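You operate a simulated robot arm through the tools that you are given. There is no shell and no other tool. Be economical: measure what you need, move in short steps, check, and stop when the job is done.

Carry out the task below with a simulated robot arm. There is one attempt and no reset: what you move stays moved.

Task
Move the phone bill from the ring binder to the blue tray.
Fine: put the paperweight on it and snap the rings shut again. Where these are worked on the way, their far stop is far enough and under half their travel is too little: binder rings.

It is judged by the outcome, as a careful person would: the job done as asked, and still so three seconds after it is handed in. It fails if anything else is knocked over, pushed out of place, dropped, spilled or broken.

Robot
A 6-joint arm with a two-finger parallel gripper, fixed in place. Base frame: the origin is at the foot of the arm, x ahead of it, y to its left, z up; the work surface is at about z = 0.75. Lengths are in m, angles in rad, forces in N, time in s.
With the tool pointing down near the work surface it reaches from about 0.16 to 0.74 m from the base axis. Its first joint turns from -2.897 to 2.897 rad. Payload 3.91 kg.
The tool frame sits at the grasp point between the pads (the TCP): z along the fingers, y along the line on which they close. The tips reach 0.03 m beyond it. Largest opening 0.11 m; finger width 0.02, thickness 0.01; the body of the gripper, 0.048 by 0.112 m, starts 0.055 m behind the TCP.
Orientation is that of the tool frame in the base frame, as [roll, pitch, yaw] about the fixed x, y, z axes, in that order (R = Rz(yaw) Ry(pitch) Rx(roll)). With the fingers straight down and closing along the base's y, the tool's x points along the base's -x, its y along +y and its z along -z.

Tools
- The arm moves only by the tool send_rows. Its argument "increments" is a list of rows, each a list of 3 entries, a list of its own where there are three numbers: the finger opening in m, from 0 to 0.11, then the shift along the base's x, y, z in units of 100 mm (1.0 is 100 mm), then the turn, a rotation vector about the base's x, y, z in units of 60 degrees (1.0 is 60 degrees). In form: [[claw, [dx, dy, dz], [wx, wy, wz]], ...]. A call has 1 to 8 rows; each row is the pose to reach, as a shift and turn from the pose commanded when the call began. A call with a number of a shift or a turn outside -1 to 1 is refused whole. Rows are played at 5 a second. More than 0.05 m and 0.15 rad between two rows, or a gripper value outside its range, and nothing of the call is played. A pose out of reach is approached as far as the arm can. The call stops where the force on the tool passes 90 N (or 10 N more than at its start, if that is more) or the arm is blocked; 0.2 s more then pass. The fingers move at their own pace (about 0.045 m/s each) and stop on an object; they squeeze with about 22 N. The grip force told is the motor's: it shows also when the fingers shut on nothing. Time passes only in rows, and 0.2 s behind the last, so rows that repeat a pose let the fingers close. The reply holds the time, the measured pose of the TCP, the force on the tool along the base axes, the opening and the grip force, in the units named above and with some noise, with the torque about the TCP (base axes, N m) and any sound that the robot's microphone picked up, and new pictures: "show" is both (left out), scene, wrist or none.
- Cameras (640 x 400 px; columns grow to the right, rows downward): "scene" is fixed at [0.2193, 0.6495, 1.3194]; the picture's right is [-0.98, 0.18, 0.00], its down [0.15, 0.82, -0.56] and it looks along [-0.10, -0.55, -0.83] (base axes); focal length 214 px, centre (320, 200). "wrist" rides on the gripper at [0.071, 0.022, -0.107] in the tool frame; the picture's right is [-0.29, 0.96, 0.00], its down [-0.76, -0.23, -0.61] and it looks along [-0.58, -0.18, 0.79] (tool axes); focal length 243 px, centre (320, 200). There is no depth. A picture from a camera that has moved, and an enlarged one, comes with that camera's place and axes in the base frame and with its lens.
- slide_trunk(by): slides the trunk up (or, below 0, down) by that many m; the arm rides with it, the base frame stays. It gives what a move gives, with no picture.
- inspect(camera, box): a new picture of the part [left, top, right, bottom] of that camera's present view, enlarged. No time passes.
- finish_job(): hands the job in; it is judged then, once.

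Go step by step. Nothing tells you positions but the pictures and the camera data: compare them with the known pose of the tool, close in by small moves and look again before you grip or let go. The budget is 120 turns and 200 pictures, counting those below and the enlarged ones. Unless the task says otherwise, let go and move clear before handing in, and close with one line.

The tools are called after "Emit:" as a command line: name --argument value ..., lists and objects as JSON in quotes. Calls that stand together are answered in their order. send_rows: Moves the arm, as the interface text tells. Its arguments: {"type":"object","properties":{"increments":{"type":"array","items":{"type":"array"}},"show":{"type":"string","enum":["both","scene","wrist","none"]}},"required":["increments"]} The other tools are called the same way: slide_trunk (by) slides the trunk up or down; inspect (camera, box) takes an enlarged picture of a part of a camera's view; finish_job () hands the job in.

At the start:

```text
clock: 0.0
tool_pos: [-0.0377, 0.427, 1.0659]
tool_rot: [3.141, -0.001, 3.141]
force: [0.5, 1.0, -0.6]
wrist_torque: [-0.01, -0.02, 0.02]
finger_gap: 0.1098
finger_force: 0.1
trunk travel left (down, up): [-0.4, 0.19]
```

scene: 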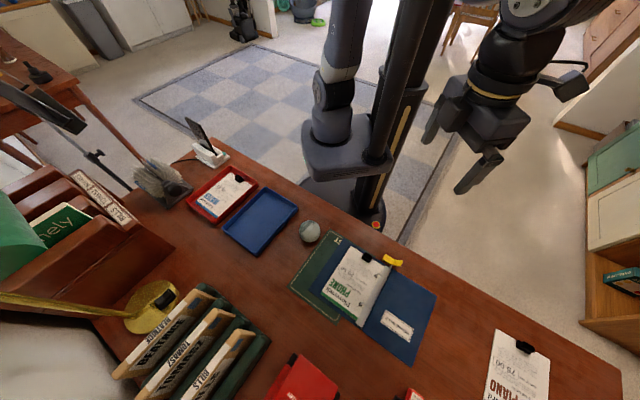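
wrist: 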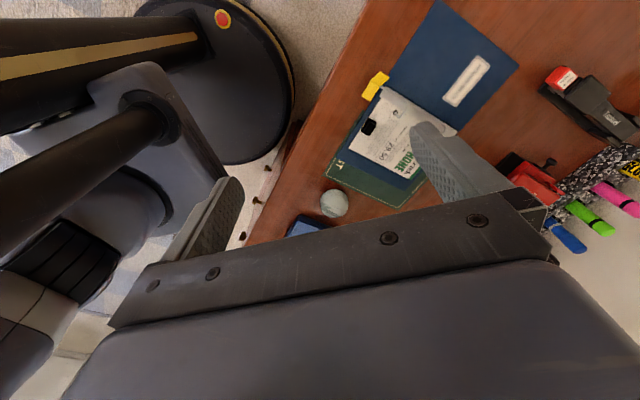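

I see the binder in the middle of the desk with a sheet on it, a blue tray, and a round paperweight. I'll enlarge these to understand them first.

Emit:
inspect --camera "scene" --box '[280, 220, 450, 370]'

Emit:
inspect --camera "scene" --box '[170, 150, 340, 270]'

Emit:
inspect --camera "wrist" --box '[300, 0, 540, 220]'

```text
2.67 times, centred on (365, 295) of scene
camera zoom: at [0.2193, 0.6495, 1.3194], right [-0.98, 0.18, 0.0], down [0.15, 0.82, -0.56], along [-0.1, -0.55, -0.83], focal length 572 px, centre (200, -53)
```

zoom: 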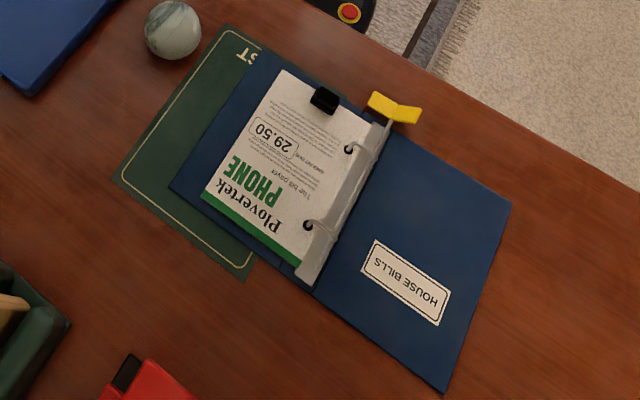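

```text
3.33 times, centred on (255, 210) of scene
camera zoom: at [0.2193, 0.6495, 1.3194], right [-0.98, 0.18, 0.0], down [0.15, 0.82, -0.56], along [-0.1, -0.55, -0.83], focal length 715 px, centre (537, 167)
```

zoom: 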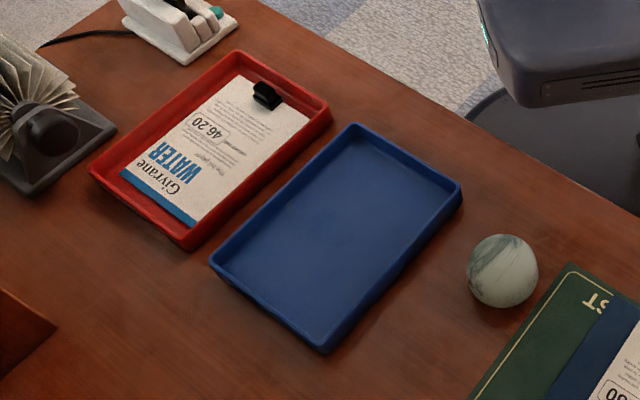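

```text
1.82 times, centred on (420, 110) of wrist
camera zoom: at [-0.1094, 0.4501, 1.1735], right [0.29, 0.96, 0.0], down [0.76, -0.23, 0.61], along [0.58, -0.18, -0.79], focal length 441 px, centre (138, 364)
```

zoom: 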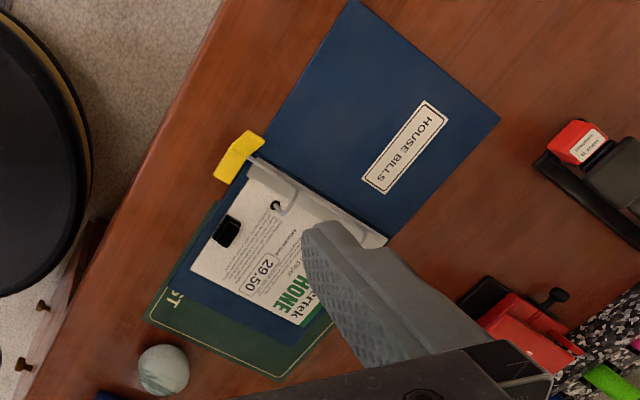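

The binder's spine runs from about (0, 0.50) at the yellow lever to (0.12, 0.63). The clip on the bill is near (0.06, 0.48), the paperweight near (0.20, 0.39), and the blue tray near (0.34, 0.31). I'll lower the wrist camera to look at the lever.

Emit:
send_rows --increments '[[0.11, [-0.06, 0.2, -0.36], [0, 0, 0]], [0.11, [-0.12, 0.4, -0.72], [0, 0, 0]], [0.11, [-0.18, 0.6, -1.0], [0, 0, 0]], [0.11, [-0.25, 0.8, -1.0], [0, 0, 0]], [0.11, [-0.3, 0.9, -1.0], [0, 0, 0]]]' --show "both"

```text
clock: 1.2
tool_pos: [-0.0688, 0.517, 0.9676]
tool_rot: [-3.142, 0.001, 3.14]
force: [0.2, -0.7, 0.9]
wrist_torque: [0.01, 0.02, 0.0]
finger_gap: 0.1101
finger_force: 0.0
trunk travel left (down, up): [-0.4, 0.19]
camera wrist: at [-0.1401, 0.5396, 1.0739], right [0.29, 0.96, 0.0], down [0.76, -0.23, 0.61], along [0.58, -0.18, -0.79], focal length 243 px, centre (320, 200)
```

scene: 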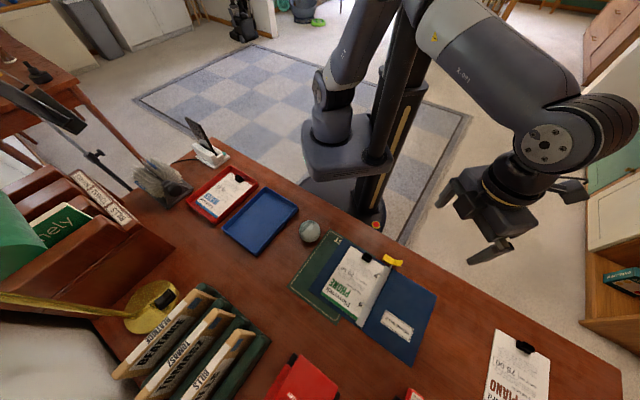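
wrist: 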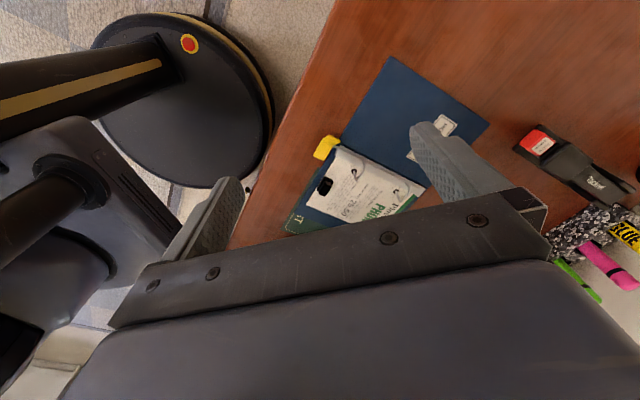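

The wrist view agrees with the lever at about (0, 0.505). I'll get closer for detail.

Emit:
send_rows --increments '[[0.11, [0.0, 0.0, -0.4], [0, 0, 0]], [0.11, [0.0, 0.0, -0.8], [0, 0, 0]], [0.11, [0.0, 0.1, -1.0], [0, 0, 0]]]' --show "none"

Emit:
inspect --camera "wrist" --box '[200, 50, 460, 230]'

Emit:
inspect --camera "scene" --box '[340, 235, 420, 295]'

```text
clock: 2.0
tool_pos: [-0.0681, 0.5275, 0.8673]
tool_rot: [-3.141, -0.001, 3.139]
force: [0.2, -0.3, 1.3]
wrist_torque: [0.02, -0.02, 0.04]
finger_gap: 0.1099
finger_force: 0.1
trunk travel left (down, up): [-0.4, 0.19]
```

```text
2.22 times, centred on (330, 140) of wrist
camera zoom: at [-0.1395, 0.55, 0.9737], right [0.29, 0.96, 0.0], down [0.76, -0.23, 0.61], along [0.58, -0.18, -0.79], focal length 539 px, centre (298, 333)
```

zoom: 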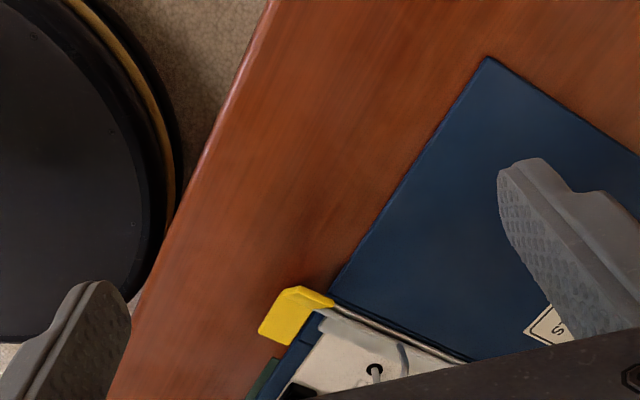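

```text
6.67 times, centred on (380, 265) of scene
camera zoom: at [0.2193, 0.6495, 1.3194], right [-0.98, 0.18, 0.0], down [0.15, 0.82, -0.56], along [-0.1, -0.55, -0.83], focal length 1430 px, centre (-80, -233)
```

zoom: 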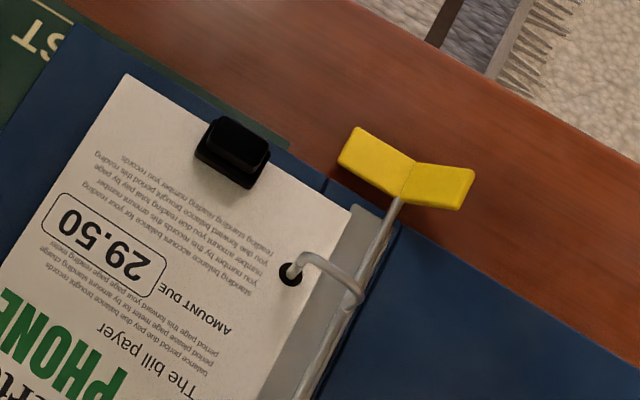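

The yellow piece is a V-shaped rocker on the ring shaft. The cover-side wing stands up, so pressing it down should open the rings. I'll close the fingers, turn to line up with the spine, and hover over that wing.

Emit:
send_rows --increments '[[0.0, [0.1, 0.0, 0.0], [0, 0, -0.13]], [0.0, [0.2, 0.0, 0.0], [0, 0, -0.26]], [0.0, [0.3, 0.0, 0.0], [0, 0, -0.39]], [0.0, [0.4, 0.0, 0], [0, 0, -0.52]], [0.0, [0.5, 0, 0], [0, 0, -0.65]], [0.0, [0.56, -0.05, 0], [0, 0, -0.667]], [0.0, [0.56, -0.05, -0.1], [0, 0, -0.667]]]' --show "wrist"

Emit:
inspect --camera "scene" --box '[320, 205, 440, 295]'

```text
clock: 3.6
tool_pos: [-0.012, 0.5228, 0.8571]
tool_rot: [-3.141, -0.001, 2.441]
force: [0.3, 0.3, -0.2]
wrist_torque: [0.03, 0.01, 0.05]
finger_gap: 0.0
finger_force: 22.2
trunk travel left (down, up): [-0.4, 0.19]
camera wrist: at [-0.0533, 0.5864, 0.9633], right [0.84, 0.55, 0.0], down [0.43, -0.67, 0.61], along [0.33, -0.51, -0.79], focal length 243 px, centre (320, 200)
```

wrist: 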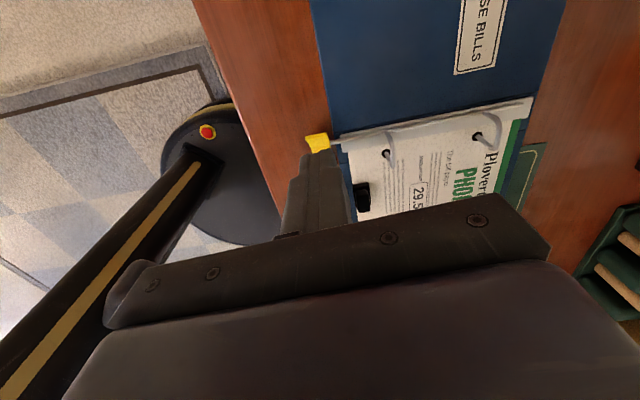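

```text
4.44 times, centred on (380, 250) of scene
camera zoom: at [0.2193, 0.6495, 1.3194], right [-0.98, 0.18, 0.0], down [0.15, 0.82, -0.56], along [-0.1, -0.55, -0.83], focal length 953 px, centre (53, -22)
```

zoom: 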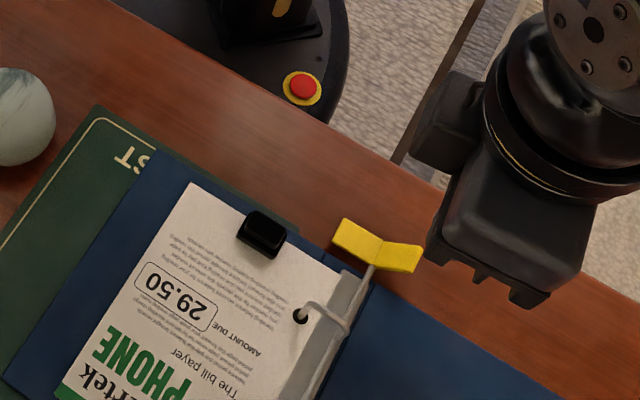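

The closed fingertips are directly above the cover-side wing. I'll lower in small steps and watch the force.

Emit:
send_rows --increments '[[0.0, [0, 0, -0.2], [0, 0, 0]], [0.0, [0, 0, -0.32], [0, 0, 0]], [0.0, [0, 0, -0.38], [0, 0, 0]], [0.0, [0, 0, -0.44], [0, 0, 0]], [0.0, [0, 0, -0.48], [0, 0, 0]], [0.0, [0, 0, -0.52], [0, 0, 0]]]' --show "wrist"

Emit:
inspect --camera "scene" --box '[320, 205, 440, 295]'

```text
clock: 5.0
tool_pos: [-0.0129, 0.5217, 0.8023]
tool_rot: [-3.139, 0.0, 2.442]
force: [-0.4, 0.6, 0.8]
wrist_torque: [0.02, 0.06, 0.0]
finger_gap: 0.0001
finger_force: 21.7
trunk travel left (down, up): [-0.4, 0.19]
camera wrist: at [-0.0529, 0.5854, 0.9094], right [0.84, 0.55, 0.0], down [0.43, -0.66, 0.61], along [0.33, -0.51, -0.79], focal length 243 px, centre (320, 200)
```

wrist: 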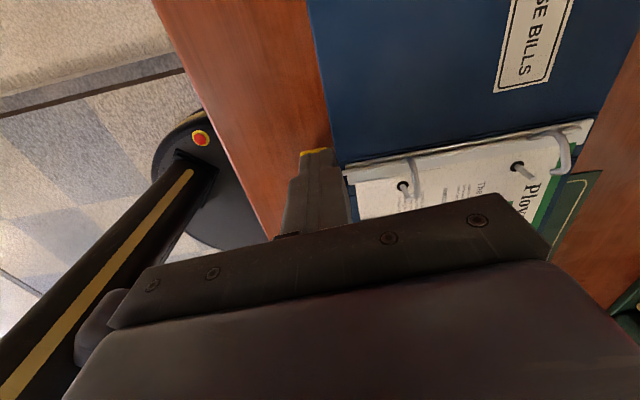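

```text
4.44 times, centred on (380, 250) of scene
camera zoom: at [0.2193, 0.6495, 1.3194], right [-0.98, 0.18, 0.0], down [0.15, 0.82, -0.56], along [-0.1, -0.55, -0.83], focal length 953 px, centre (53, -22)
```

zoom: 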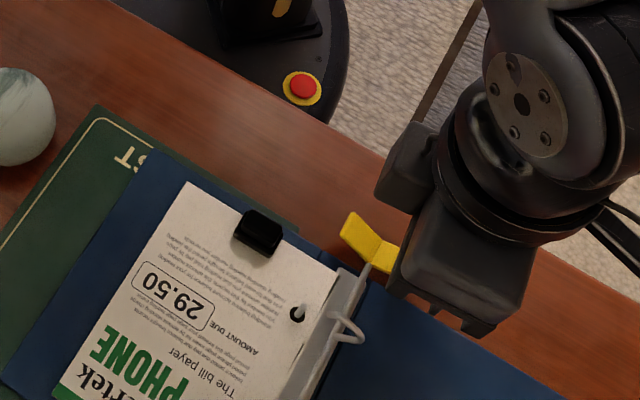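

It's working: the rings have lifted out of the holes and the page-side wing is rising. I'll press on to the stop.

Emit:
send_rows --increments '[[0.0, [0, 0, -0.04], [0, 0, 0]], [0.0, [0, 0, -0.08], [0, 0, 0]], [0.0, [0, 0, -0.11], [0, 0, 0]], [0.0, [0, 0, -0.14], [0, 0, 0]]]' --show "wrist"

Emit:
inspect --camera "scene" --box '[320, 215, 440, 305]'

```text
clock: 6.0
tool_pos: [-0.013, 0.5228, 0.7917]
tool_rot: [3.141, -0.001, 2.443]
force: [-1.3, -2.1, 8.2]
wrist_torque: [-0.1, -0.02, -0.02]
finger_gap: 0.0
finger_force: 21.6
trunk travel left (down, up): [-0.4, 0.19]
camera wrist: at [-0.053, 0.5858, 0.8987], right [0.84, 0.55, 0.0], down [0.43, -0.67, 0.61], along [0.33, -0.51, -0.8], focal length 243 px, centre (320, 200)
```

wrist: 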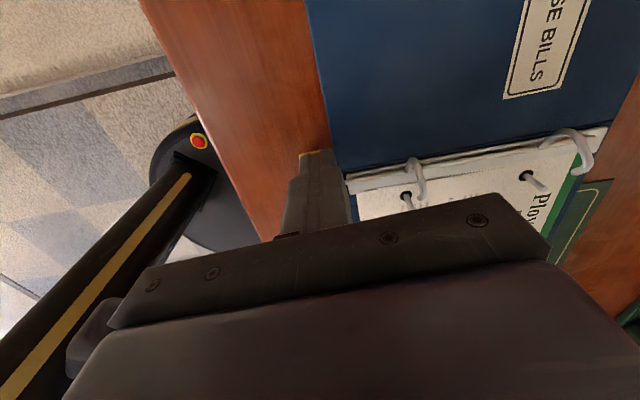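

```text
4.44 times, centred on (380, 260) of scene
camera zoom: at [0.2193, 0.6495, 1.3194], right [-0.98, 0.18, 0.0], down [0.15, 0.82, -0.56], along [-0.1, -0.55, -0.83], focal length 953 px, centre (53, -67)
```

zoom: 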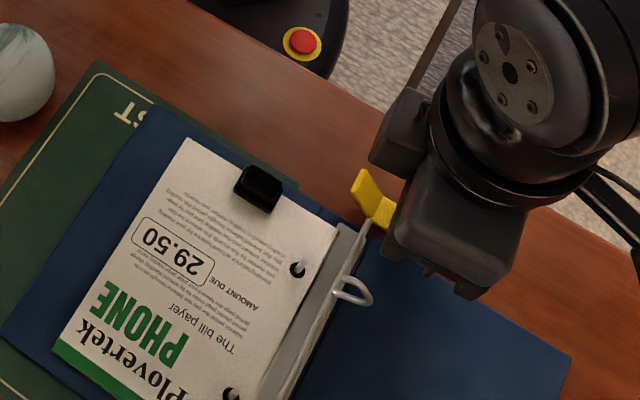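

The force is now 8 N. I'll press a little more to confirm it's the stop.

Emit:
send_rows --increments '[[0.0, [0, 0, -0.03], [0, 0, 0]], [0.0, [0, 0, -0.06], [0, 0, 0]]]' --show "none"

Emit:
inspect --camera "scene" --box '[320, 215, 440, 305]'

```text
clock: 6.6
tool_pos: [-0.0129, 0.522, 0.7909]
tool_rot: [3.135, -0.011, 2.444]
force: [-4.3, -8.5, 59.3]
wrist_torque: [-0.51, -0.28, -0.41]
finger_gap: 0.0
finger_force: 21.8
trunk travel left (down, up): [-0.4, 0.19]
```

```text
4.44 times, centred on (380, 260) of scene
camera zoom: at [0.2193, 0.6495, 1.3194], right [-0.98, 0.18, 0.0], down [0.15, 0.82, -0.56], along [-0.1, -0.55, -0.83], focal length 953 px, centre (53, -67)
```

zoom: 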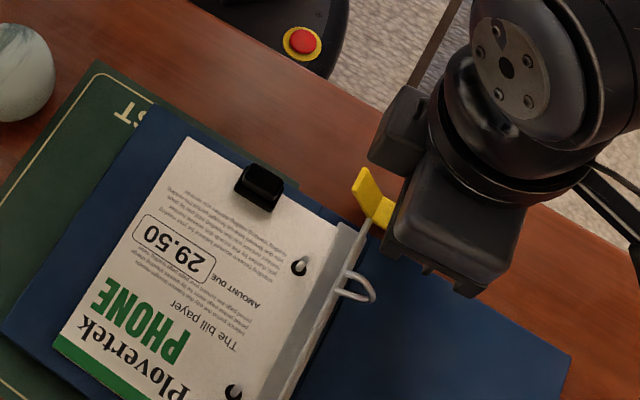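

A force of 59 N with no further travel means the stop is reached. I'll rise and look at the clip from nearby.

Emit:
send_rows --increments '[[0.0, [0, 0, 0.3], [0, 0, 0]], [0.0, [0, 0, 0.7], [0, 0, 0]], [0.05, [0.2, 0, 1.0], [0, 0, 0]], [0.05, [0.5, 0.0, 1.0], [0, 0, 0]], [0.05, [0.7, 0.0, 0.9], [0, 0, 0]]]' --show "wrist"

Emit:
inspect --camera "scene" --box '[320, 215, 440, 305]'

```text
clock: 7.8
tool_pos: [0.0591, 0.5218, 0.8755]
tool_rot: [3.14, 0.0, 2.444]
force: [0.7, -0.6, -0.2]
wrist_torque: [-0.01, 0.0, 0.03]
finger_gap: 0.0502
finger_force: 0.2
trunk travel left (down, up): [-0.4, 0.19]
camera wrist: at [0.0184, 0.5866, 0.9823], right [0.84, 0.55, 0.0], down [0.43, -0.67, 0.61], along [0.33, -0.51, -0.79], focal length 243 px, centre (320, 200)
```

wrist: 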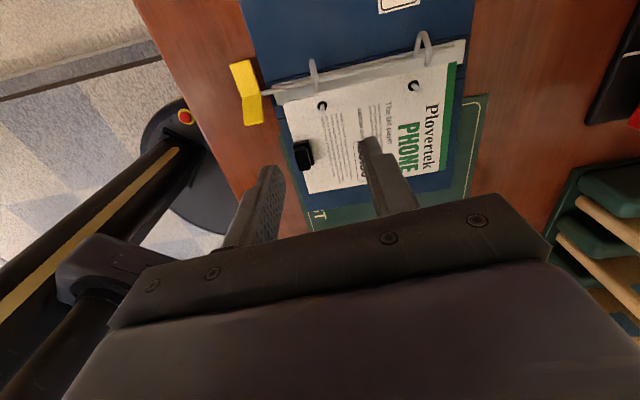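

```text
4.44 times, centred on (380, 260) of scene
camera zoom: at [0.2193, 0.6495, 1.3194], right [-0.98, 0.18, 0.0], down [0.15, 0.82, -0.56], along [-0.1, -0.55, -0.83], focal length 953 px, centre (53, -67)
```

zoom: 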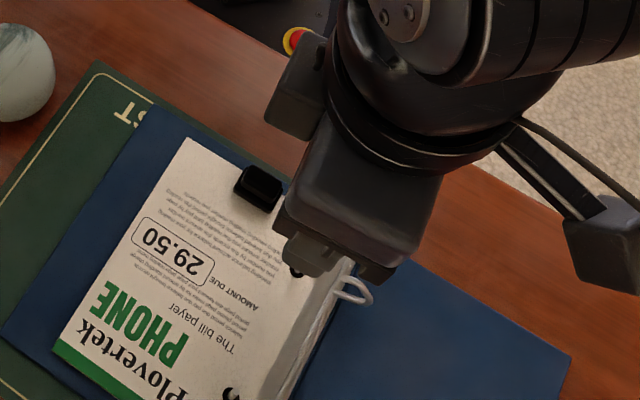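

Emit:
inspect --camera "wrist" --box '[220, 30, 480, 210]'

Emit:
inspect --camera "scene" --box '[350, 242, 390, 272]'

```text
2.22 times, centred on (350, 120) of wrist
camera zoom: at [0.0184, 0.5866, 0.9823], right [0.84, 0.55, 0.0], down [0.43, -0.67, 0.61], along [0.33, -0.51, -0.79], focal length 539 px, centre (253, 378)
```

zoom: 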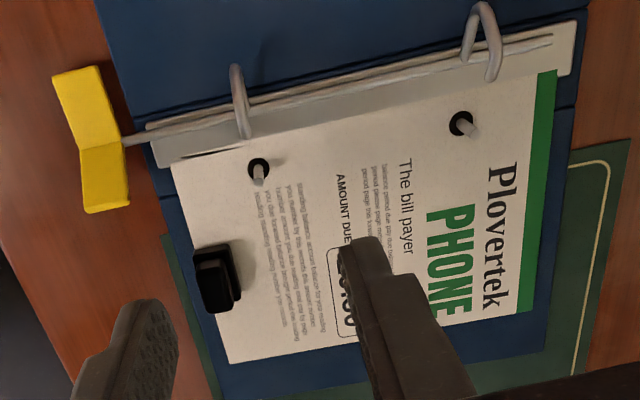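

```text
13.33 times, centred on (370, 257) of scene
camera zoom: at [0.2193, 0.6495, 1.3194], right [-0.98, 0.18, 0.0], down [0.15, 0.82, -0.56], along [-0.1, -0.55, -0.83], focal length 2860 px, centre (-347, -560)
```

zoom: 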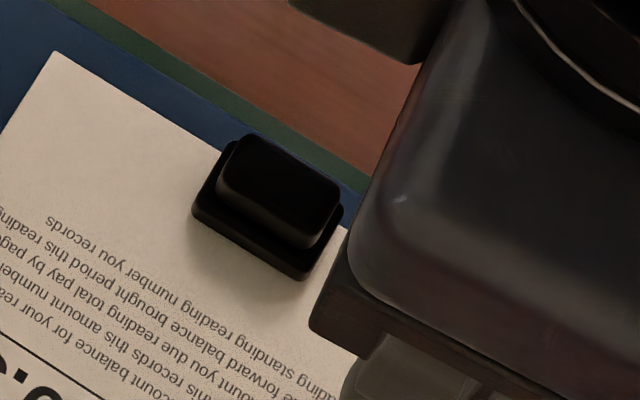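

The rings stay open, and only the short posts are still in the holes, so I'll lift straight up. The clip's knob is near (0.064, 0.484), its top at about z = 0.77–0.78. I'll hover with the fingers either side of it.

Emit:
send_rows --increments '[[0.05, [0.03, -0.2, -0.1], [0, 0, -0.06]], [0.05, [0.05, -0.38, -0.3], [0, 0, -0.06]], [0.05, [0.05, -0.38, -0.5], [0, 0, -0.06]], [0.05, [0.05, -0.38, -0.5], [0, 0, -0.06]]]' --show "wrist"

Emit:
inspect --camera "wrist" --box '[200, 80, 420, 240]'

Emit:
inspect --camera "scene" --box '[310, 215, 430, 305]'

```text
clock: 8.8
tool_pos: [0.0627, 0.4858, 0.8267]
tool_rot: [-3.141, -0.001, 2.382]
force: [-0.4, -0.8, 0.1]
wrist_torque: [-0.02, 0.01, -0.03]
finger_gap: 0.05
finger_force: 0.1
trunk travel left (down, up): [-0.4, 0.19]
camera wrist: at [0.0266, 0.5518, 0.9332], right [0.87, 0.49, 0.0], down [0.39, -0.69, 0.61], along [0.3, -0.53, -0.79], focal length 243 px, centre (320, 200)
```

wrist: 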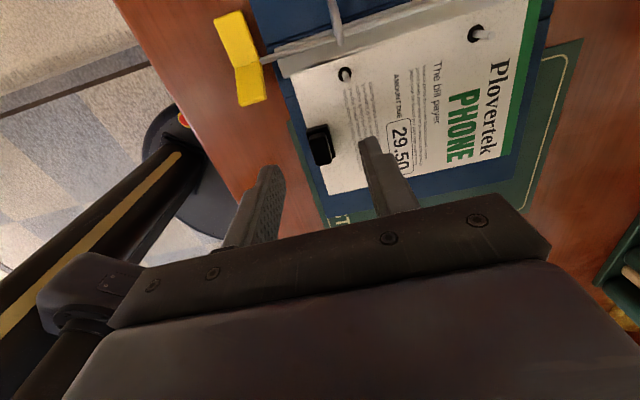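

```text
2.50 times, centred on (310, 160) of wrist
camera zoom: at [0.0266, 0.5518, 0.9332], right [0.87, 0.49, 0.0], down [0.39, -0.69, 0.61], along [0.3, -0.53, -0.79], focal length 606 px, centre (345, 300)
```

zoom: 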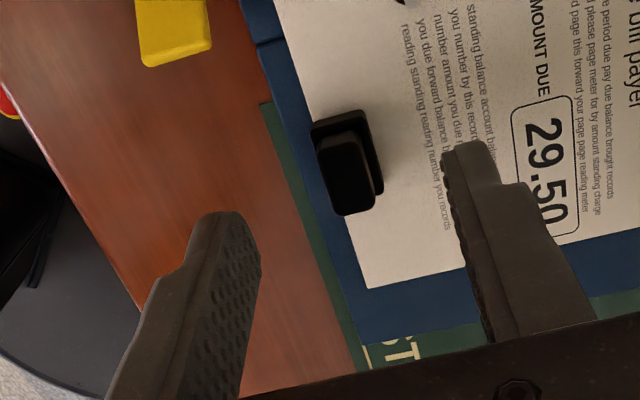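

```text
4.44 times, centred on (370, 260) of scene
camera zoom: at [0.2193, 0.6495, 1.3194], right [-0.98, 0.18, 0.0], down [0.15, 0.82, -0.56], along [-0.1, -0.55, -0.83], focal length 953 px, centre (98, -67)
```

zoom: 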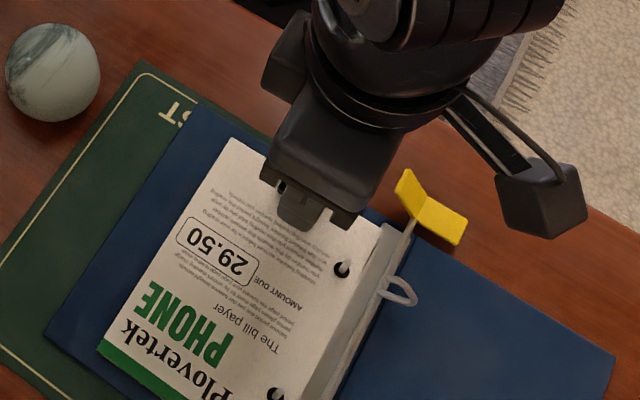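

The knob is centred between the fingers. I'll shift 2 mm and descend carefully.

Emit:
send_rows --increments '[[0.05, [0.02, -0.02, -0.1], [0, 0, 0]], [0.05, [0.02, -0.02, -0.2], [0, 0, 0]], [0.05, [0.02, -0.02, -0.27], [0, 0, 0]], [0.05, [0.02, -0.02, -0.31], [0, 0, 0]], [0.05, [0.02, -0.02, -0.31], [0, 0, 0]]]' --show "none"

Emit:
inspect --camera "wrist" --box '[200, 80, 420, 240]'

```text
clock: 10.0
tool_pos: [0.0654, 0.4819, 0.7935]
tool_rot: [3.141, 0.0, 2.38]
force: [0.8, -0.5, 0.4]
wrist_torque: [0.03, 0.02, -0.03]
finger_gap: 0.0499
finger_force: 0.1
trunk travel left (down, up): [-0.4, 0.19]
```

```text
2.50 times, centred on (310, 160) of wrist
camera zoom: at [0.0281, 0.5477, 0.9011], right [0.87, 0.49, 0.0], down [0.39, -0.69, 0.61], along [0.3, -0.53, -0.79], focal length 606 px, centre (345, 300)
```

zoom: 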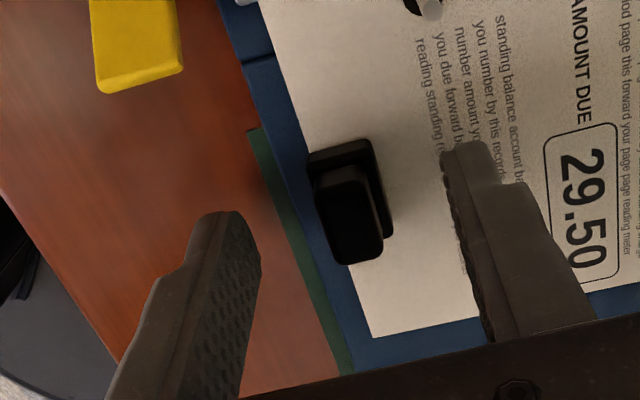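

Emit:
send_rows --increments '[[0.05, [0, 0, -0.02], [0, 0, 0]], [0.05, [0, 0, -0.04], [0, 0, 0]], [0.035, [0, 0, -0.04], [0, 0, 0]], [0.02, [0, 0, -0.04], [0, 0, 0]], [0.0, [0, 0, -0.04], [0, 0, 0]], [0.0, [0, 0, -0.04], [0, 0, 0]]]' --show "none"

Emit:
inspect --camera "wrist" --box '[200, 80, 420, 240]'

```text
clock: 11.4
tool_pos: [0.0641, 0.4818, 0.7905]
tool_rot: [3.14, -0.001, 2.38]
force: [0.2, -0.2, 0.3]
wrist_torque: [-0.01, 0.01, -0.01]
finger_gap: 0.0131
finger_force: 21.6
trunk travel left (down, up): [-0.4, 0.19]
```

```text
2.50 times, centred on (310, 160) of wrist
camera zoom: at [0.0282, 0.5479, 0.897], right [0.87, 0.49, 0.0], down [0.39, -0.69, 0.61], along [0.3, -0.53, -0.79], focal length 606 px, centre (345, 300)
```

zoom: 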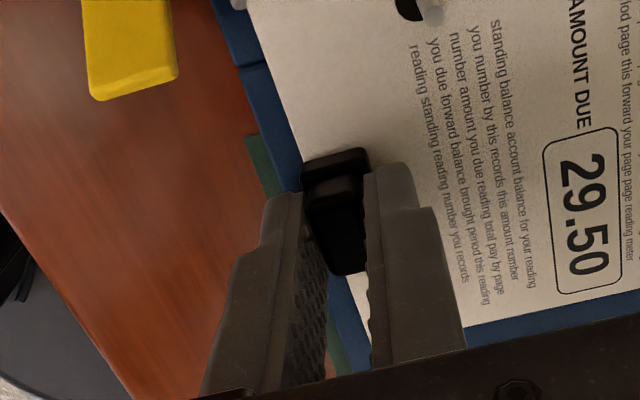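

The knob is gripped at a 13 mm gap. I'll lift straight up.

Emit:
send_rows --increments '[[0.0, [0, 0, 0.1], [0, 0, 0]], [0.0, [0, 0, 0.25], [0, 0, 0]], [0.0, [0, 0, 0.45], [0, 0, 0]], [0.0, [0, 0, 0.7], [0, 0, 0]], [0.0, [0, 0, 1.0], [0, 0, 0]]]' --show "both"

```text
clock: 12.6
tool_pos: [0.0649, 0.4825, 0.8921]
tool_rot: [3.141, 0.0, 2.381]
force: [0.5, -0.2, -0.8]
wrist_torque: [-0.04, 0.04, -0.02]
finger_gap: 0.0132
finger_force: 22.0
trunk travel left (down, up): [-0.4, 0.19]
camera wrist: at [0.0287, 0.5481, 0.9975], right [0.87, 0.49, 0.0], down [0.39, -0.69, 0.61], along [0.3, -0.53, -0.79], focal length 243 px, centre (320, 200)
```

scene: 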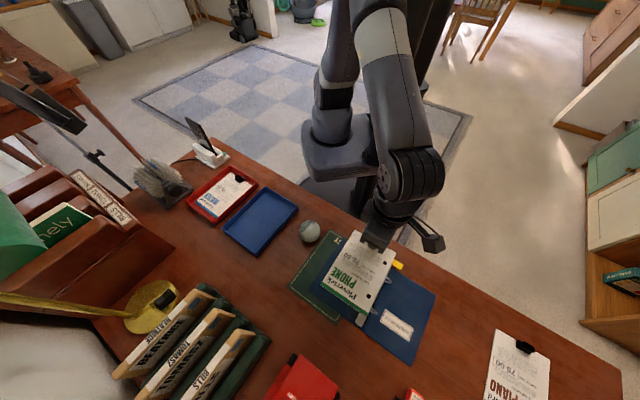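
wrist: 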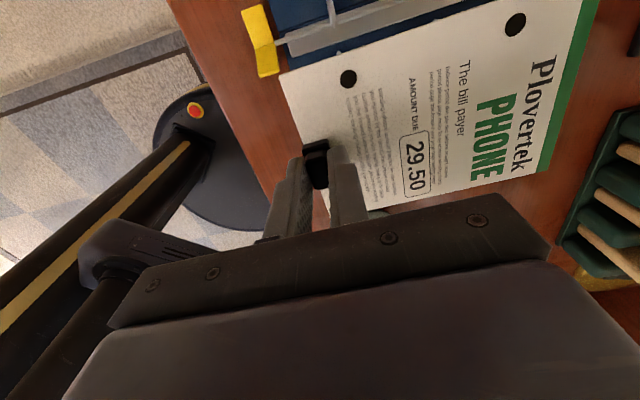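

The bill is free and held rigidly. The tray centre is about (0.333, 0.315), with its long axis at 45° like the page. The page centre is about (0.048, 0.048) from the grip, so the target grip is about (0.285, 0.267).

Emit:
send_rows --increments '[[0.0, [0.25, -0.25, 0.1], [0, 0, 0]], [0.0, [0.5, -0.5, 0.1], [0, 0, 0]], [0.0, [0.75, -0.75, 0.1], [0, 0, 0]], [0.0, [1.0, -1.0, 0.1], [0, 0, 0]]]' --show "none"

Emit:
send_rows --increments '[[0.0, [0.25, -0.25, 0], [0, 0, 0]], [0.0, [0.5, -0.5, 0], [0, 0, 0]], [0.0, [0.75, -0.75, 0], [0, 0, 0]], [0.0, [1.0, -1.0, 0], [0, 0, 0]], [0.0, [1.0, -1.0, 0], [0, 0, 0]]]' --show "both"

```text
clock: 13.6
tool_pos: [0.1667, 0.3799, 0.8993]
tool_rot: [3.141, -0.002, 2.382]
force: [0.2, 0.4, -1.0]
wrist_torque: [0.01, 0.02, -0.01]
finger_gap: 0.013
finger_force: 21.9
trunk travel left (down, up): [-0.4, 0.19]
```

```text
clock: 14.8
tool_pos: [0.2657, 0.2822, 0.899]
tool_rot: [-3.141, 0.0, 2.38]
force: [0.5, -0.5, 0.2]
wrist_torque: [-0.01, 0.03, 0.0]
finger_gap: 0.0128
finger_force: 22.1
trunk travel left (down, up): [-0.4, 0.19]
camera wrist: at [0.2293, 0.3482, 1.0051], right [0.87, 0.49, 0.0], down [0.39, -0.69, 0.61], along [0.3, -0.53, -0.79], focal length 243 px, centre (320, 200)
```

scene: 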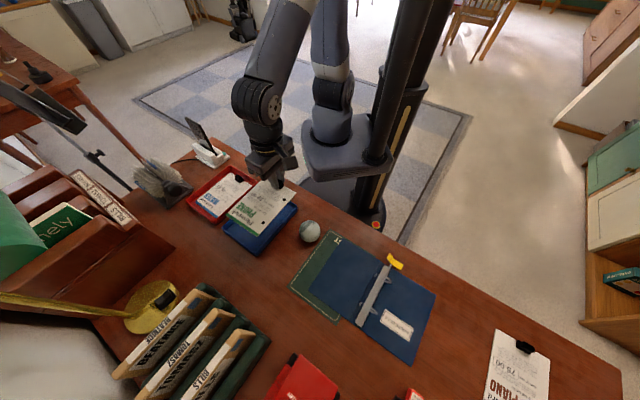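
wrist: 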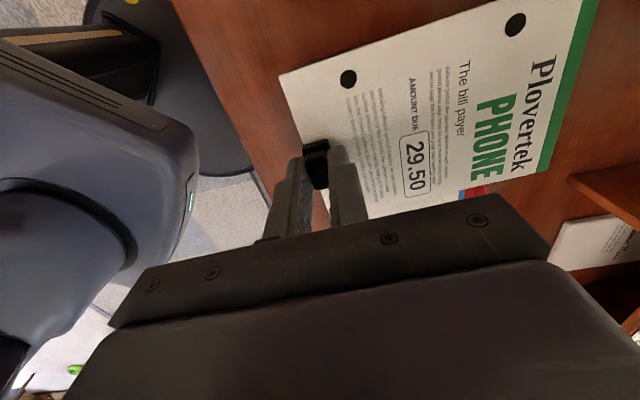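

The binder didn't move. I'll measure the page against the tray.

Emit:
inspect --camera "scene" --box '[210, 165, 310, 265]'

```text
4.00 times, centred on (260, 215) of scene
camera zoom: at [0.2193, 0.6495, 1.3194], right [-0.98, 0.18, 0.0], down [0.15, 0.82, -0.56], along [-0.1, -0.55, -0.83], focal length 858 px, centre (560, 140)
```

zoom: 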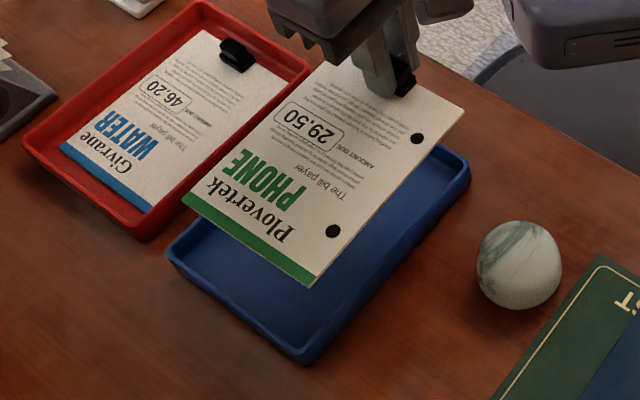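

The target grip is (0.293, 0.2675), biased slightly toward the page's foot so the outer finger clears the tray wall. I'll move over and lower partway.

Emit:
send_rows --increments '[[0.0, [0.14, -0.08, 0], [0, 0, 0]], [0.0, [0.27, -0.15, -0.1], [0, 0, 0]], [0.0, [0.27, -0.15, -0.4], [0, 0, 0]], [0.0, [0.27, -0.15, -0.65], [0, 0, 0]], [0.0, [0.27, -0.15, -0.65], [0, 0, 0]]]' --show "wrist"

Emit:
inspect --camera "scene" --box '[210, 165, 310, 265]'

```text
clock: 16.0
tool_pos: [0.2908, 0.2682, 0.8357]
tool_rot: [3.141, 0.001, 2.38]
force: [-0.9, -0.1, -1.2]
wrist_torque: [0.01, 0.02, 0.0]
finger_gap: 0.0129
finger_force: 22.8
trunk travel left (down, up): [-0.4, 0.19]
camera wrist: at [0.2549, 0.3345, 0.9417], right [0.87, 0.49, 0.0], down [0.39, -0.69, 0.61], along [0.3, -0.53, -0.79], focal length 243 px, centre (320, 200)
```

wrist: 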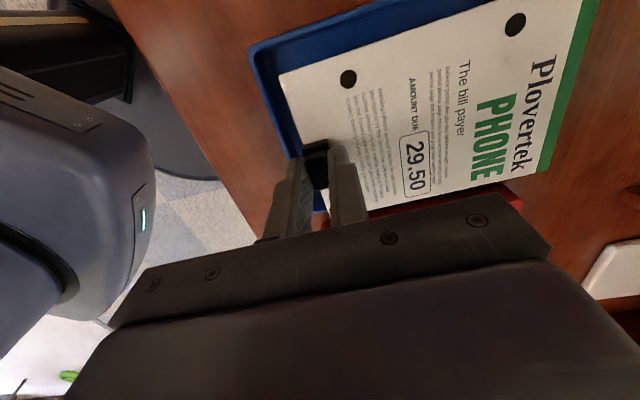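

```text
4.00 times, centred on (260, 215) of scene
camera zoom: at [0.2193, 0.6495, 1.3194], right [-0.98, 0.18, 0.0], down [0.15, 0.82, -0.56], along [-0.1, -0.55, -0.83], focal length 858 px, centre (560, 140)
```

zoom: 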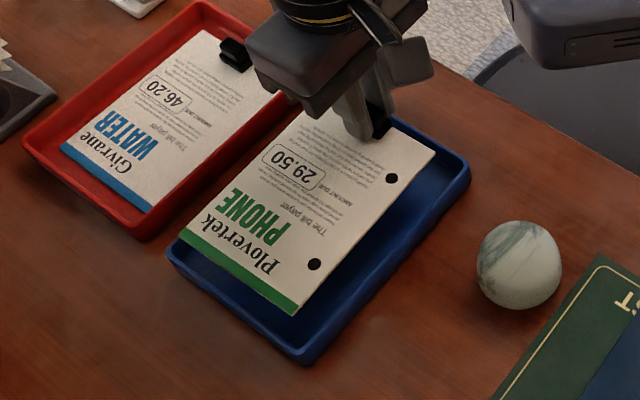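

The page is centred in the tray within a couple of mm, with margins of about 15 mm to the outer rim. I'll lower until it touches.

Emit:
send_rows --increments '[[0.0, [0, 0, -0.15], [0, 0, 0]], [0.0, [0, 0, -0.3], [0, 0, 0]], [0.0, [0, 0, -0.4], [0, 0, 0]], [0.0, [0, 0, -0.44], [0, 0, 0]], [0.0, [0, 0, -0.44], [0, 0, 0]]]' --show "wrist"

Emit:
inspect --camera "scene" --box '[210, 165, 310, 265]'

```text
clock: 17.2
tool_pos: [0.2909, 0.2676, 0.7914]
tool_rot: [3.142, 0.0, 2.381]
force: [0.4, -1.0, 2.3]
wrist_torque: [0.01, 0.03, 0.03]
finger_gap: 0.0131
finger_force: 22.0
trunk travel left (down, up): [-0.4, 0.19]
camera wrist: at [0.2546, 0.3334, 0.898], right [0.87, 0.49, 0.0], down [0.39, -0.69, 0.61], along [0.3, -0.53, -0.79], focal length 243 px, centre (320, 200)
```

wrist: 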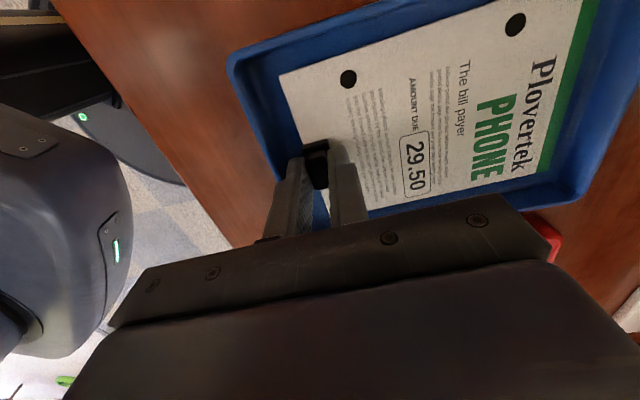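

```text
4.00 times, centred on (260, 215) of scene
camera zoom: at [0.2193, 0.6495, 1.3194], right [-0.98, 0.18, 0.0], down [0.15, 0.82, -0.56], along [-0.1, -0.55, -0.83], focal length 858 px, centre (560, 140)
```

zoom: 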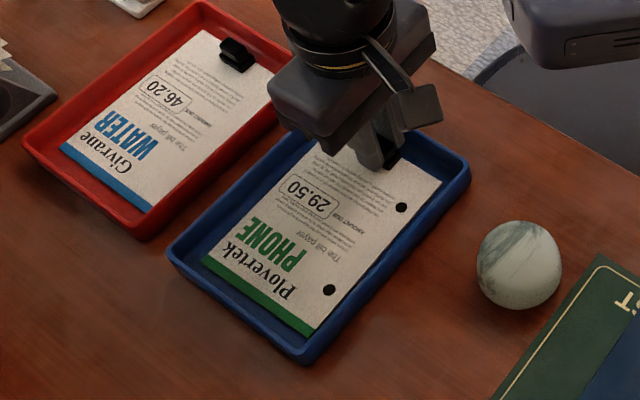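

Emit:
send_rows --increments '[[0.0, [0, 0, -0.015], [0, 0, 0]], [0.0, [0, 0, -0.025], [0, 0, 0]], [0.0, [0, 0, -0.025], [0, 0, 0]]]' --show "none"

```text
clock: 18.0
tool_pos: [0.2915, 0.2673, 0.7898]
tool_rot: [3.139, 0.0, 2.38]
force: [-0.3, 2.9, 18.5]
wrist_torque: [0.1, 0.0, 0.01]
finger_gap: 0.0131
finger_force: 22.2
trunk travel left (down, up): [-0.4, 0.19]
```

It's resting on the tray floor. I'll open slightly and rise.

Emit:
send_rows --increments '[[0.0, [0, 0, 0.015], [0, 0, 0]], [0.022, [0, 0, 0.015], [0, 0, 0]], [0.022, [0, 0, 0.015], [0, 0, 0]], [0.022, [0, 0, 0.1], [0, 0, 0]], [0.022, [0, 0, 0.3], [0, 0, 0]], [0.022, [0, 0, 0.6], [0, 0, 0]], [0.06, [0, 0, 1.0], [0, 0, 0]]]' --show "wrist"

Emit:
inspect --camera "scene" --box '[210, 165, 330, 265]'

```text
clock: 19.6
tool_pos: [0.2894, 0.2666, 0.8875]
tool_rot: [-3.14, -0.001, 2.382]
force: [0.3, -0.8, 0.1]
wrist_torque: [-0.02, 0.0, -0.02]
finger_gap: 0.0569
finger_force: 0.1
trunk travel left (down, up): [-0.4, 0.19]
camera wrist: at [0.2544, 0.3327, 0.9938], right [0.87, 0.49, 0.0], down [0.39, -0.69, 0.61], along [0.3, -0.53, -0.79], focal length 243 px, centre (320, 200)
```

wrist: 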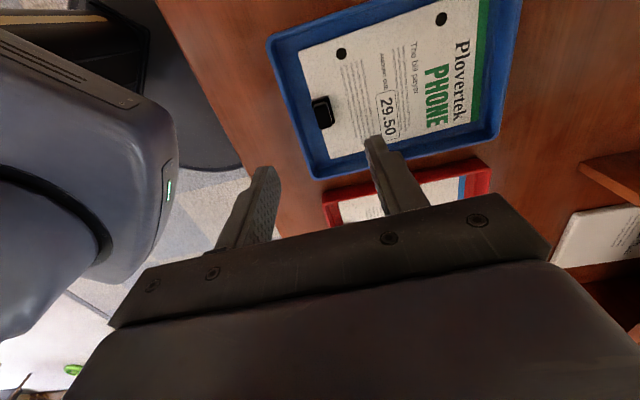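

```text
4.00 times, centred on (270, 215) of scene
camera zoom: at [0.2193, 0.6495, 1.3194], right [-0.98, 0.18, 0.0], down [0.15, 0.82, -0.56], along [-0.1, -0.55, -0.83], focal length 858 px, centre (520, 140)
```

zoom: 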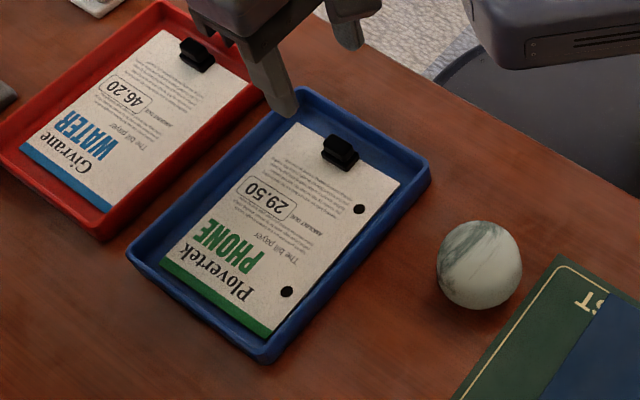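

The bill lies flat in the blue tray. Next is the paperweight at about (0.20, 0.387); I'll hover over it with the fingers wide.

Emit:
send_rows --increments '[[0.09, [-0.25, 0.3, 0.1], [0, 0, 0]], [0.09, [-0.5, 0.65, 0.1], [0, 0, 0]], [0.09, [-0.7, 0.95, 0.1], [0, 0, 0]]]' --show "none"

Emit:
send_rows --increments '[[0.09, [-0.2, 0.25, 0.0], [0, 0, 0]], [0.09, [-0.2, 0.25, -0.3], [0, 0, 0]], [0.09, [-0.2, 0.25, -0.3], [0, 0, 0]]]' --show "wrist"

Emit:
inspect --camera "wrist" --box '[200, 60, 440, 220]'

Emit:
inspect --camera "scene" --box '[260, 185, 380, 275]'

```text
clock: 20.4
tool_pos: [0.2216, 0.3617, 0.8986]
tool_rot: [-3.14, 0.001, 2.379]
force: [-0.5, 0.2, 0.2]
wrist_torque: [0.03, -0.01, 0.01]
finger_gap: 0.09
finger_force: 0.0
trunk travel left (down, up): [-0.4, 0.19]
```

```text
clock: 21.2
tool_pos: [0.2017, 0.3869, 0.8684]
tool_rot: [3.14, 0.001, 2.381]
force: [-0.1, -0.2, 0.3]
wrist_torque: [-0.02, -0.03, 0.01]
finger_gap: 0.0901
finger_force: 0.0
trunk travel left (down, up): [-0.4, 0.19]
camera wrist: at [0.1652, 0.4528, 0.9746], right [0.87, 0.49, 0.0], down [0.39, -0.69, 0.61], along [0.3, -0.53, -0.79], focal length 243 px, centre (320, 200)
```

wrist: 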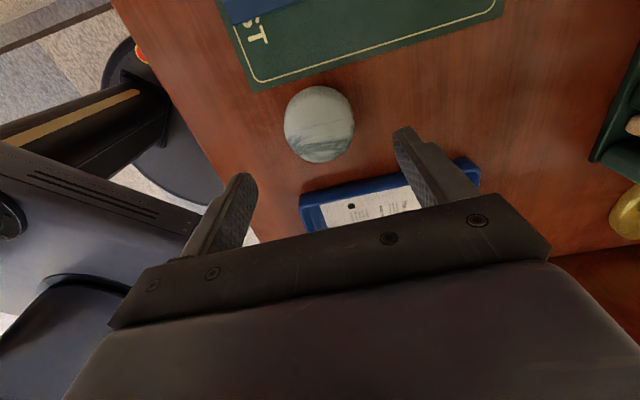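

```text
2.50 times, centred on (320, 140) of wrist
camera zoom: at [0.1652, 0.4528, 0.9746], right [0.87, 0.49, 0.0], down [0.39, -0.69, 0.61], along [0.3, -0.53, -0.79], focal length 606 px, centre (320, 350)
```

zoom: 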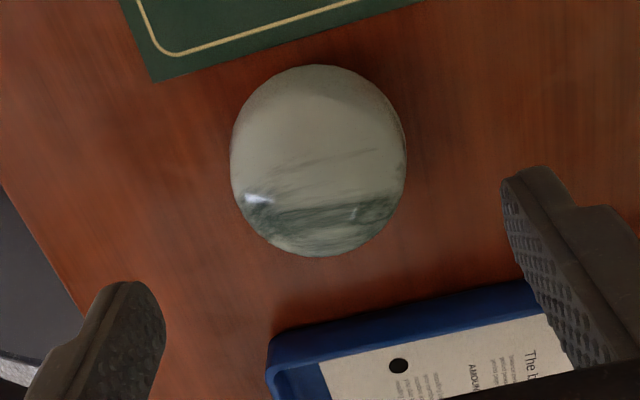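

```text
4.44 times, centred on (320, 230) of scene
camera zoom: at [0.2193, 0.6495, 1.3194], right [-0.98, 0.18, 0.0], down [0.15, 0.82, -0.56], along [-0.1, -0.55, -0.83], focal length 953 px, centre (320, 67)
```

zoom: 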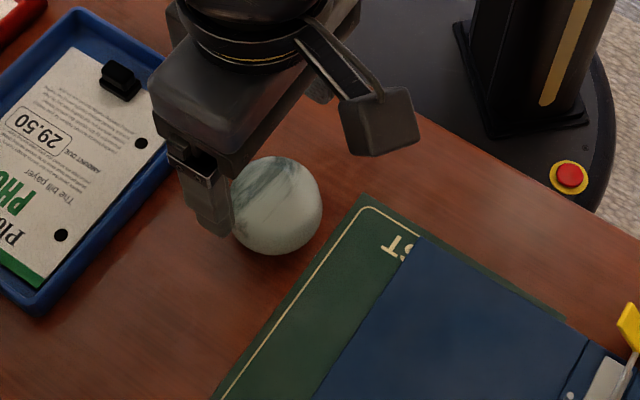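

The paperweight is centred at (0.2005, 0.388), about 0.06 across. I'll descend with the tips just above the desk and grip.

Emit:
send_rows --increments '[[0.09, [-0.01, 0.01, -0.3], [0, 0, 0]], [0.09, [-0.01, 0.01, -0.6], [0, 0, 0]], [0.09, [-0.01, 0.01, -0.8], [0, 0, 0]], [0.075, [-0.01, 0.01, -0.8], [0, 0, 0]], [0.065, [-0.01, 0.01, -0.8], [0, 0, 0]], [0.05, [-0.01, 0.01, -0.8], [0, 0, 0]], [0.04, [-0.01, 0.01, -0.8], [0, 0, 0]], [0.03, [-0.01, 0.01, -0.8], [0, 0, 0]]]' --show "wrist"

Emit:
inspect --camera "scene" --box '[260, 185, 380, 275]'

```text
clock: 23.0
tool_pos: [0.2023, 0.3876, 0.7871]
tool_rot: [-3.141, 0.0, 2.38]
force: [-0.4, 0.3, -0.5]
wrist_torque: [-0.02, 0.0, 0.03]
finger_gap: 0.0588
finger_force: 21.8
trunk travel left (down, up): [-0.4, 0.19]
camera wrist: at [0.1646, 0.4538, 0.8942], right [0.87, 0.49, 0.0], down [0.39, -0.69, 0.61], along [0.3, -0.53, -0.79], focal length 243 px, centre (320, 200)
```

wrist: 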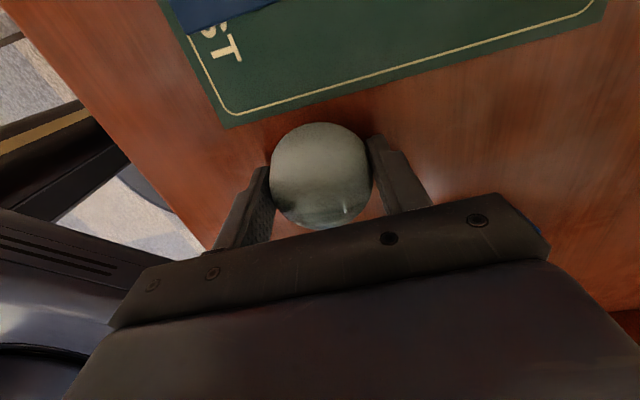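

```text
4.44 times, centred on (320, 230) of scene
camera zoom: at [0.2193, 0.6495, 1.3194], right [-0.98, 0.18, 0.0], down [0.15, 0.82, -0.56], along [-0.1, -0.55, -0.83], focal length 953 px, centre (320, 67)
```

zoom: 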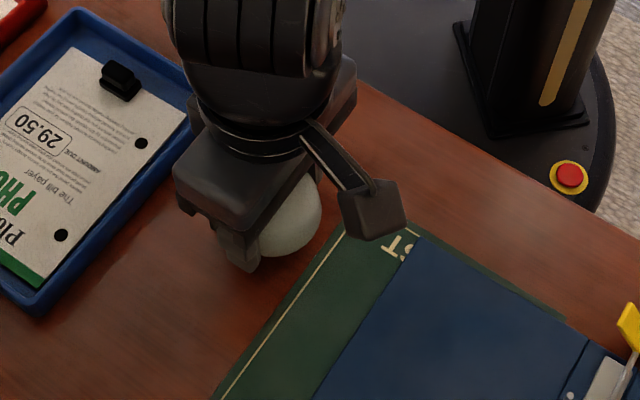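

The paperweight is gripped. I'll lift it, carry it over the bill's lower-middle (about (0.3425, 0.324)), and check.

Emit:
send_rows --increments '[[0.03, [0, 0, 0.2], [0, 0, 0]], [0.03, [0, 0, 0.5], [0, 0, 0]], [0.03, [0.1, -0.05, 0.8], [0, 0, 0]], [0.03, [0.5, -0.2, 0.8], [0, 0, 0]], [0.03, [0.9, -0.4, 0.8], [0, 0, 0]]]' --show "none"

Emit:
send_rows --increments '[[0.03, [0.3, -0.15, 0], [0, 0, 0]], [0.03, [0.51, -0.23, 0], [0, 0, 0]], [0.03, [0.51, -0.23, -0.3], [0, 0, 0]], [0.03, [0.51, -0.23, -0.5], [0, 0, 0]], [0.03, [0.51, -0.23, -0.5], [0, 0, 0]]]' --show "wrist"

Emit:
inspect --camera "scene" --box '[200, 165, 320, 265]'

```text
clock: 24.2
tool_pos: [0.291, 0.3489, 0.8675]
tool_rot: [-3.141, 0.001, 2.382]
force: [-0.5, -0.1, -2.5]
wrist_torque: [-0.02, -0.01, -0.01]
finger_gap: 0.0586
finger_force: 22.0
trunk travel left (down, up): [-0.4, 0.19]
```

```text
clock: 25.4
tool_pos: [0.3422, 0.3262, 0.8188]
tool_rot: [3.142, 0.0, 2.38]
force: [0.2, 0.2, -2.8]
wrist_torque: [0.02, 0.0, 0.0]
finger_gap: 0.0586
finger_force: 22.2
trunk travel left (down, up): [-0.4, 0.19]
camera wrist: at [0.3055, 0.3923, 0.9251], right [0.87, 0.49, 0.0], down [0.39, -0.69, 0.61], along [0.3, -0.53, -0.79], focal length 243 px, centre (320, 200)
```

wrist: 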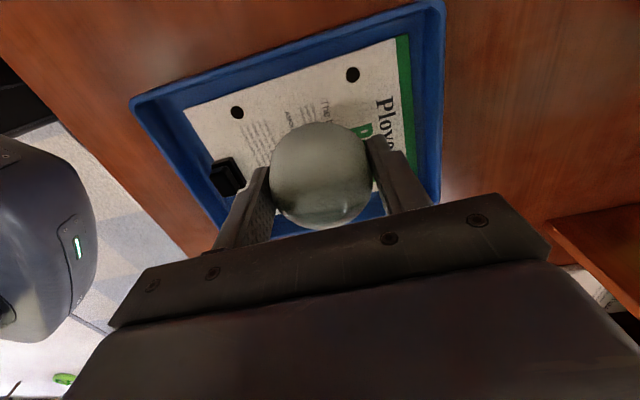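

```text
4.00 times, centred on (260, 215) of scene
camera zoom: at [0.2193, 0.6495, 1.3194], right [-0.98, 0.18, 0.0], down [0.15, 0.82, -0.56], along [-0.1, -0.55, -0.83], focal length 858 px, centre (560, 140)
```

zoom: 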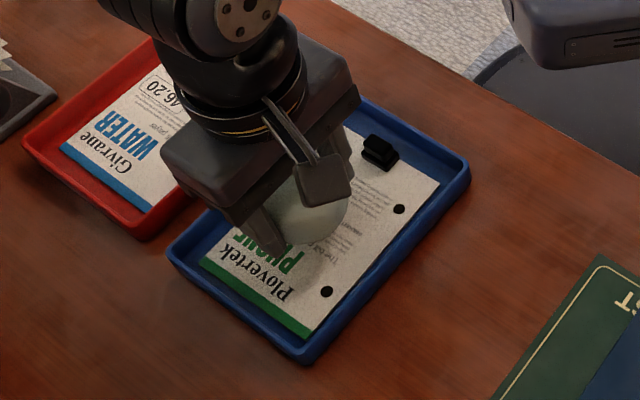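

It's over the bill. I'll lower until contact.

Emit:
send_rows --increments '[[0.03, [0, -0.01, -0.12], [0, 0, 0]], [0.03, [0, -0.01, -0.2], [0, 0, 0]], [0.03, [0, -0.01, -0.24], [0, 0, 0]], [0.03, [0, -0.01, -0.26], [0, 0, 0]]]' --show "none"

```text
clock: 26.4
tool_pos: [0.3415, 0.3251, 0.7935]
tool_rot: [3.137, 0.0, 2.38]
force: [0.3, -3.1, 16.6]
wrist_torque: [-0.07, -0.04, -0.1]
finger_gap: 0.0587
finger_force: 21.6
trunk travel left (down, up): [-0.4, 0.19]
```

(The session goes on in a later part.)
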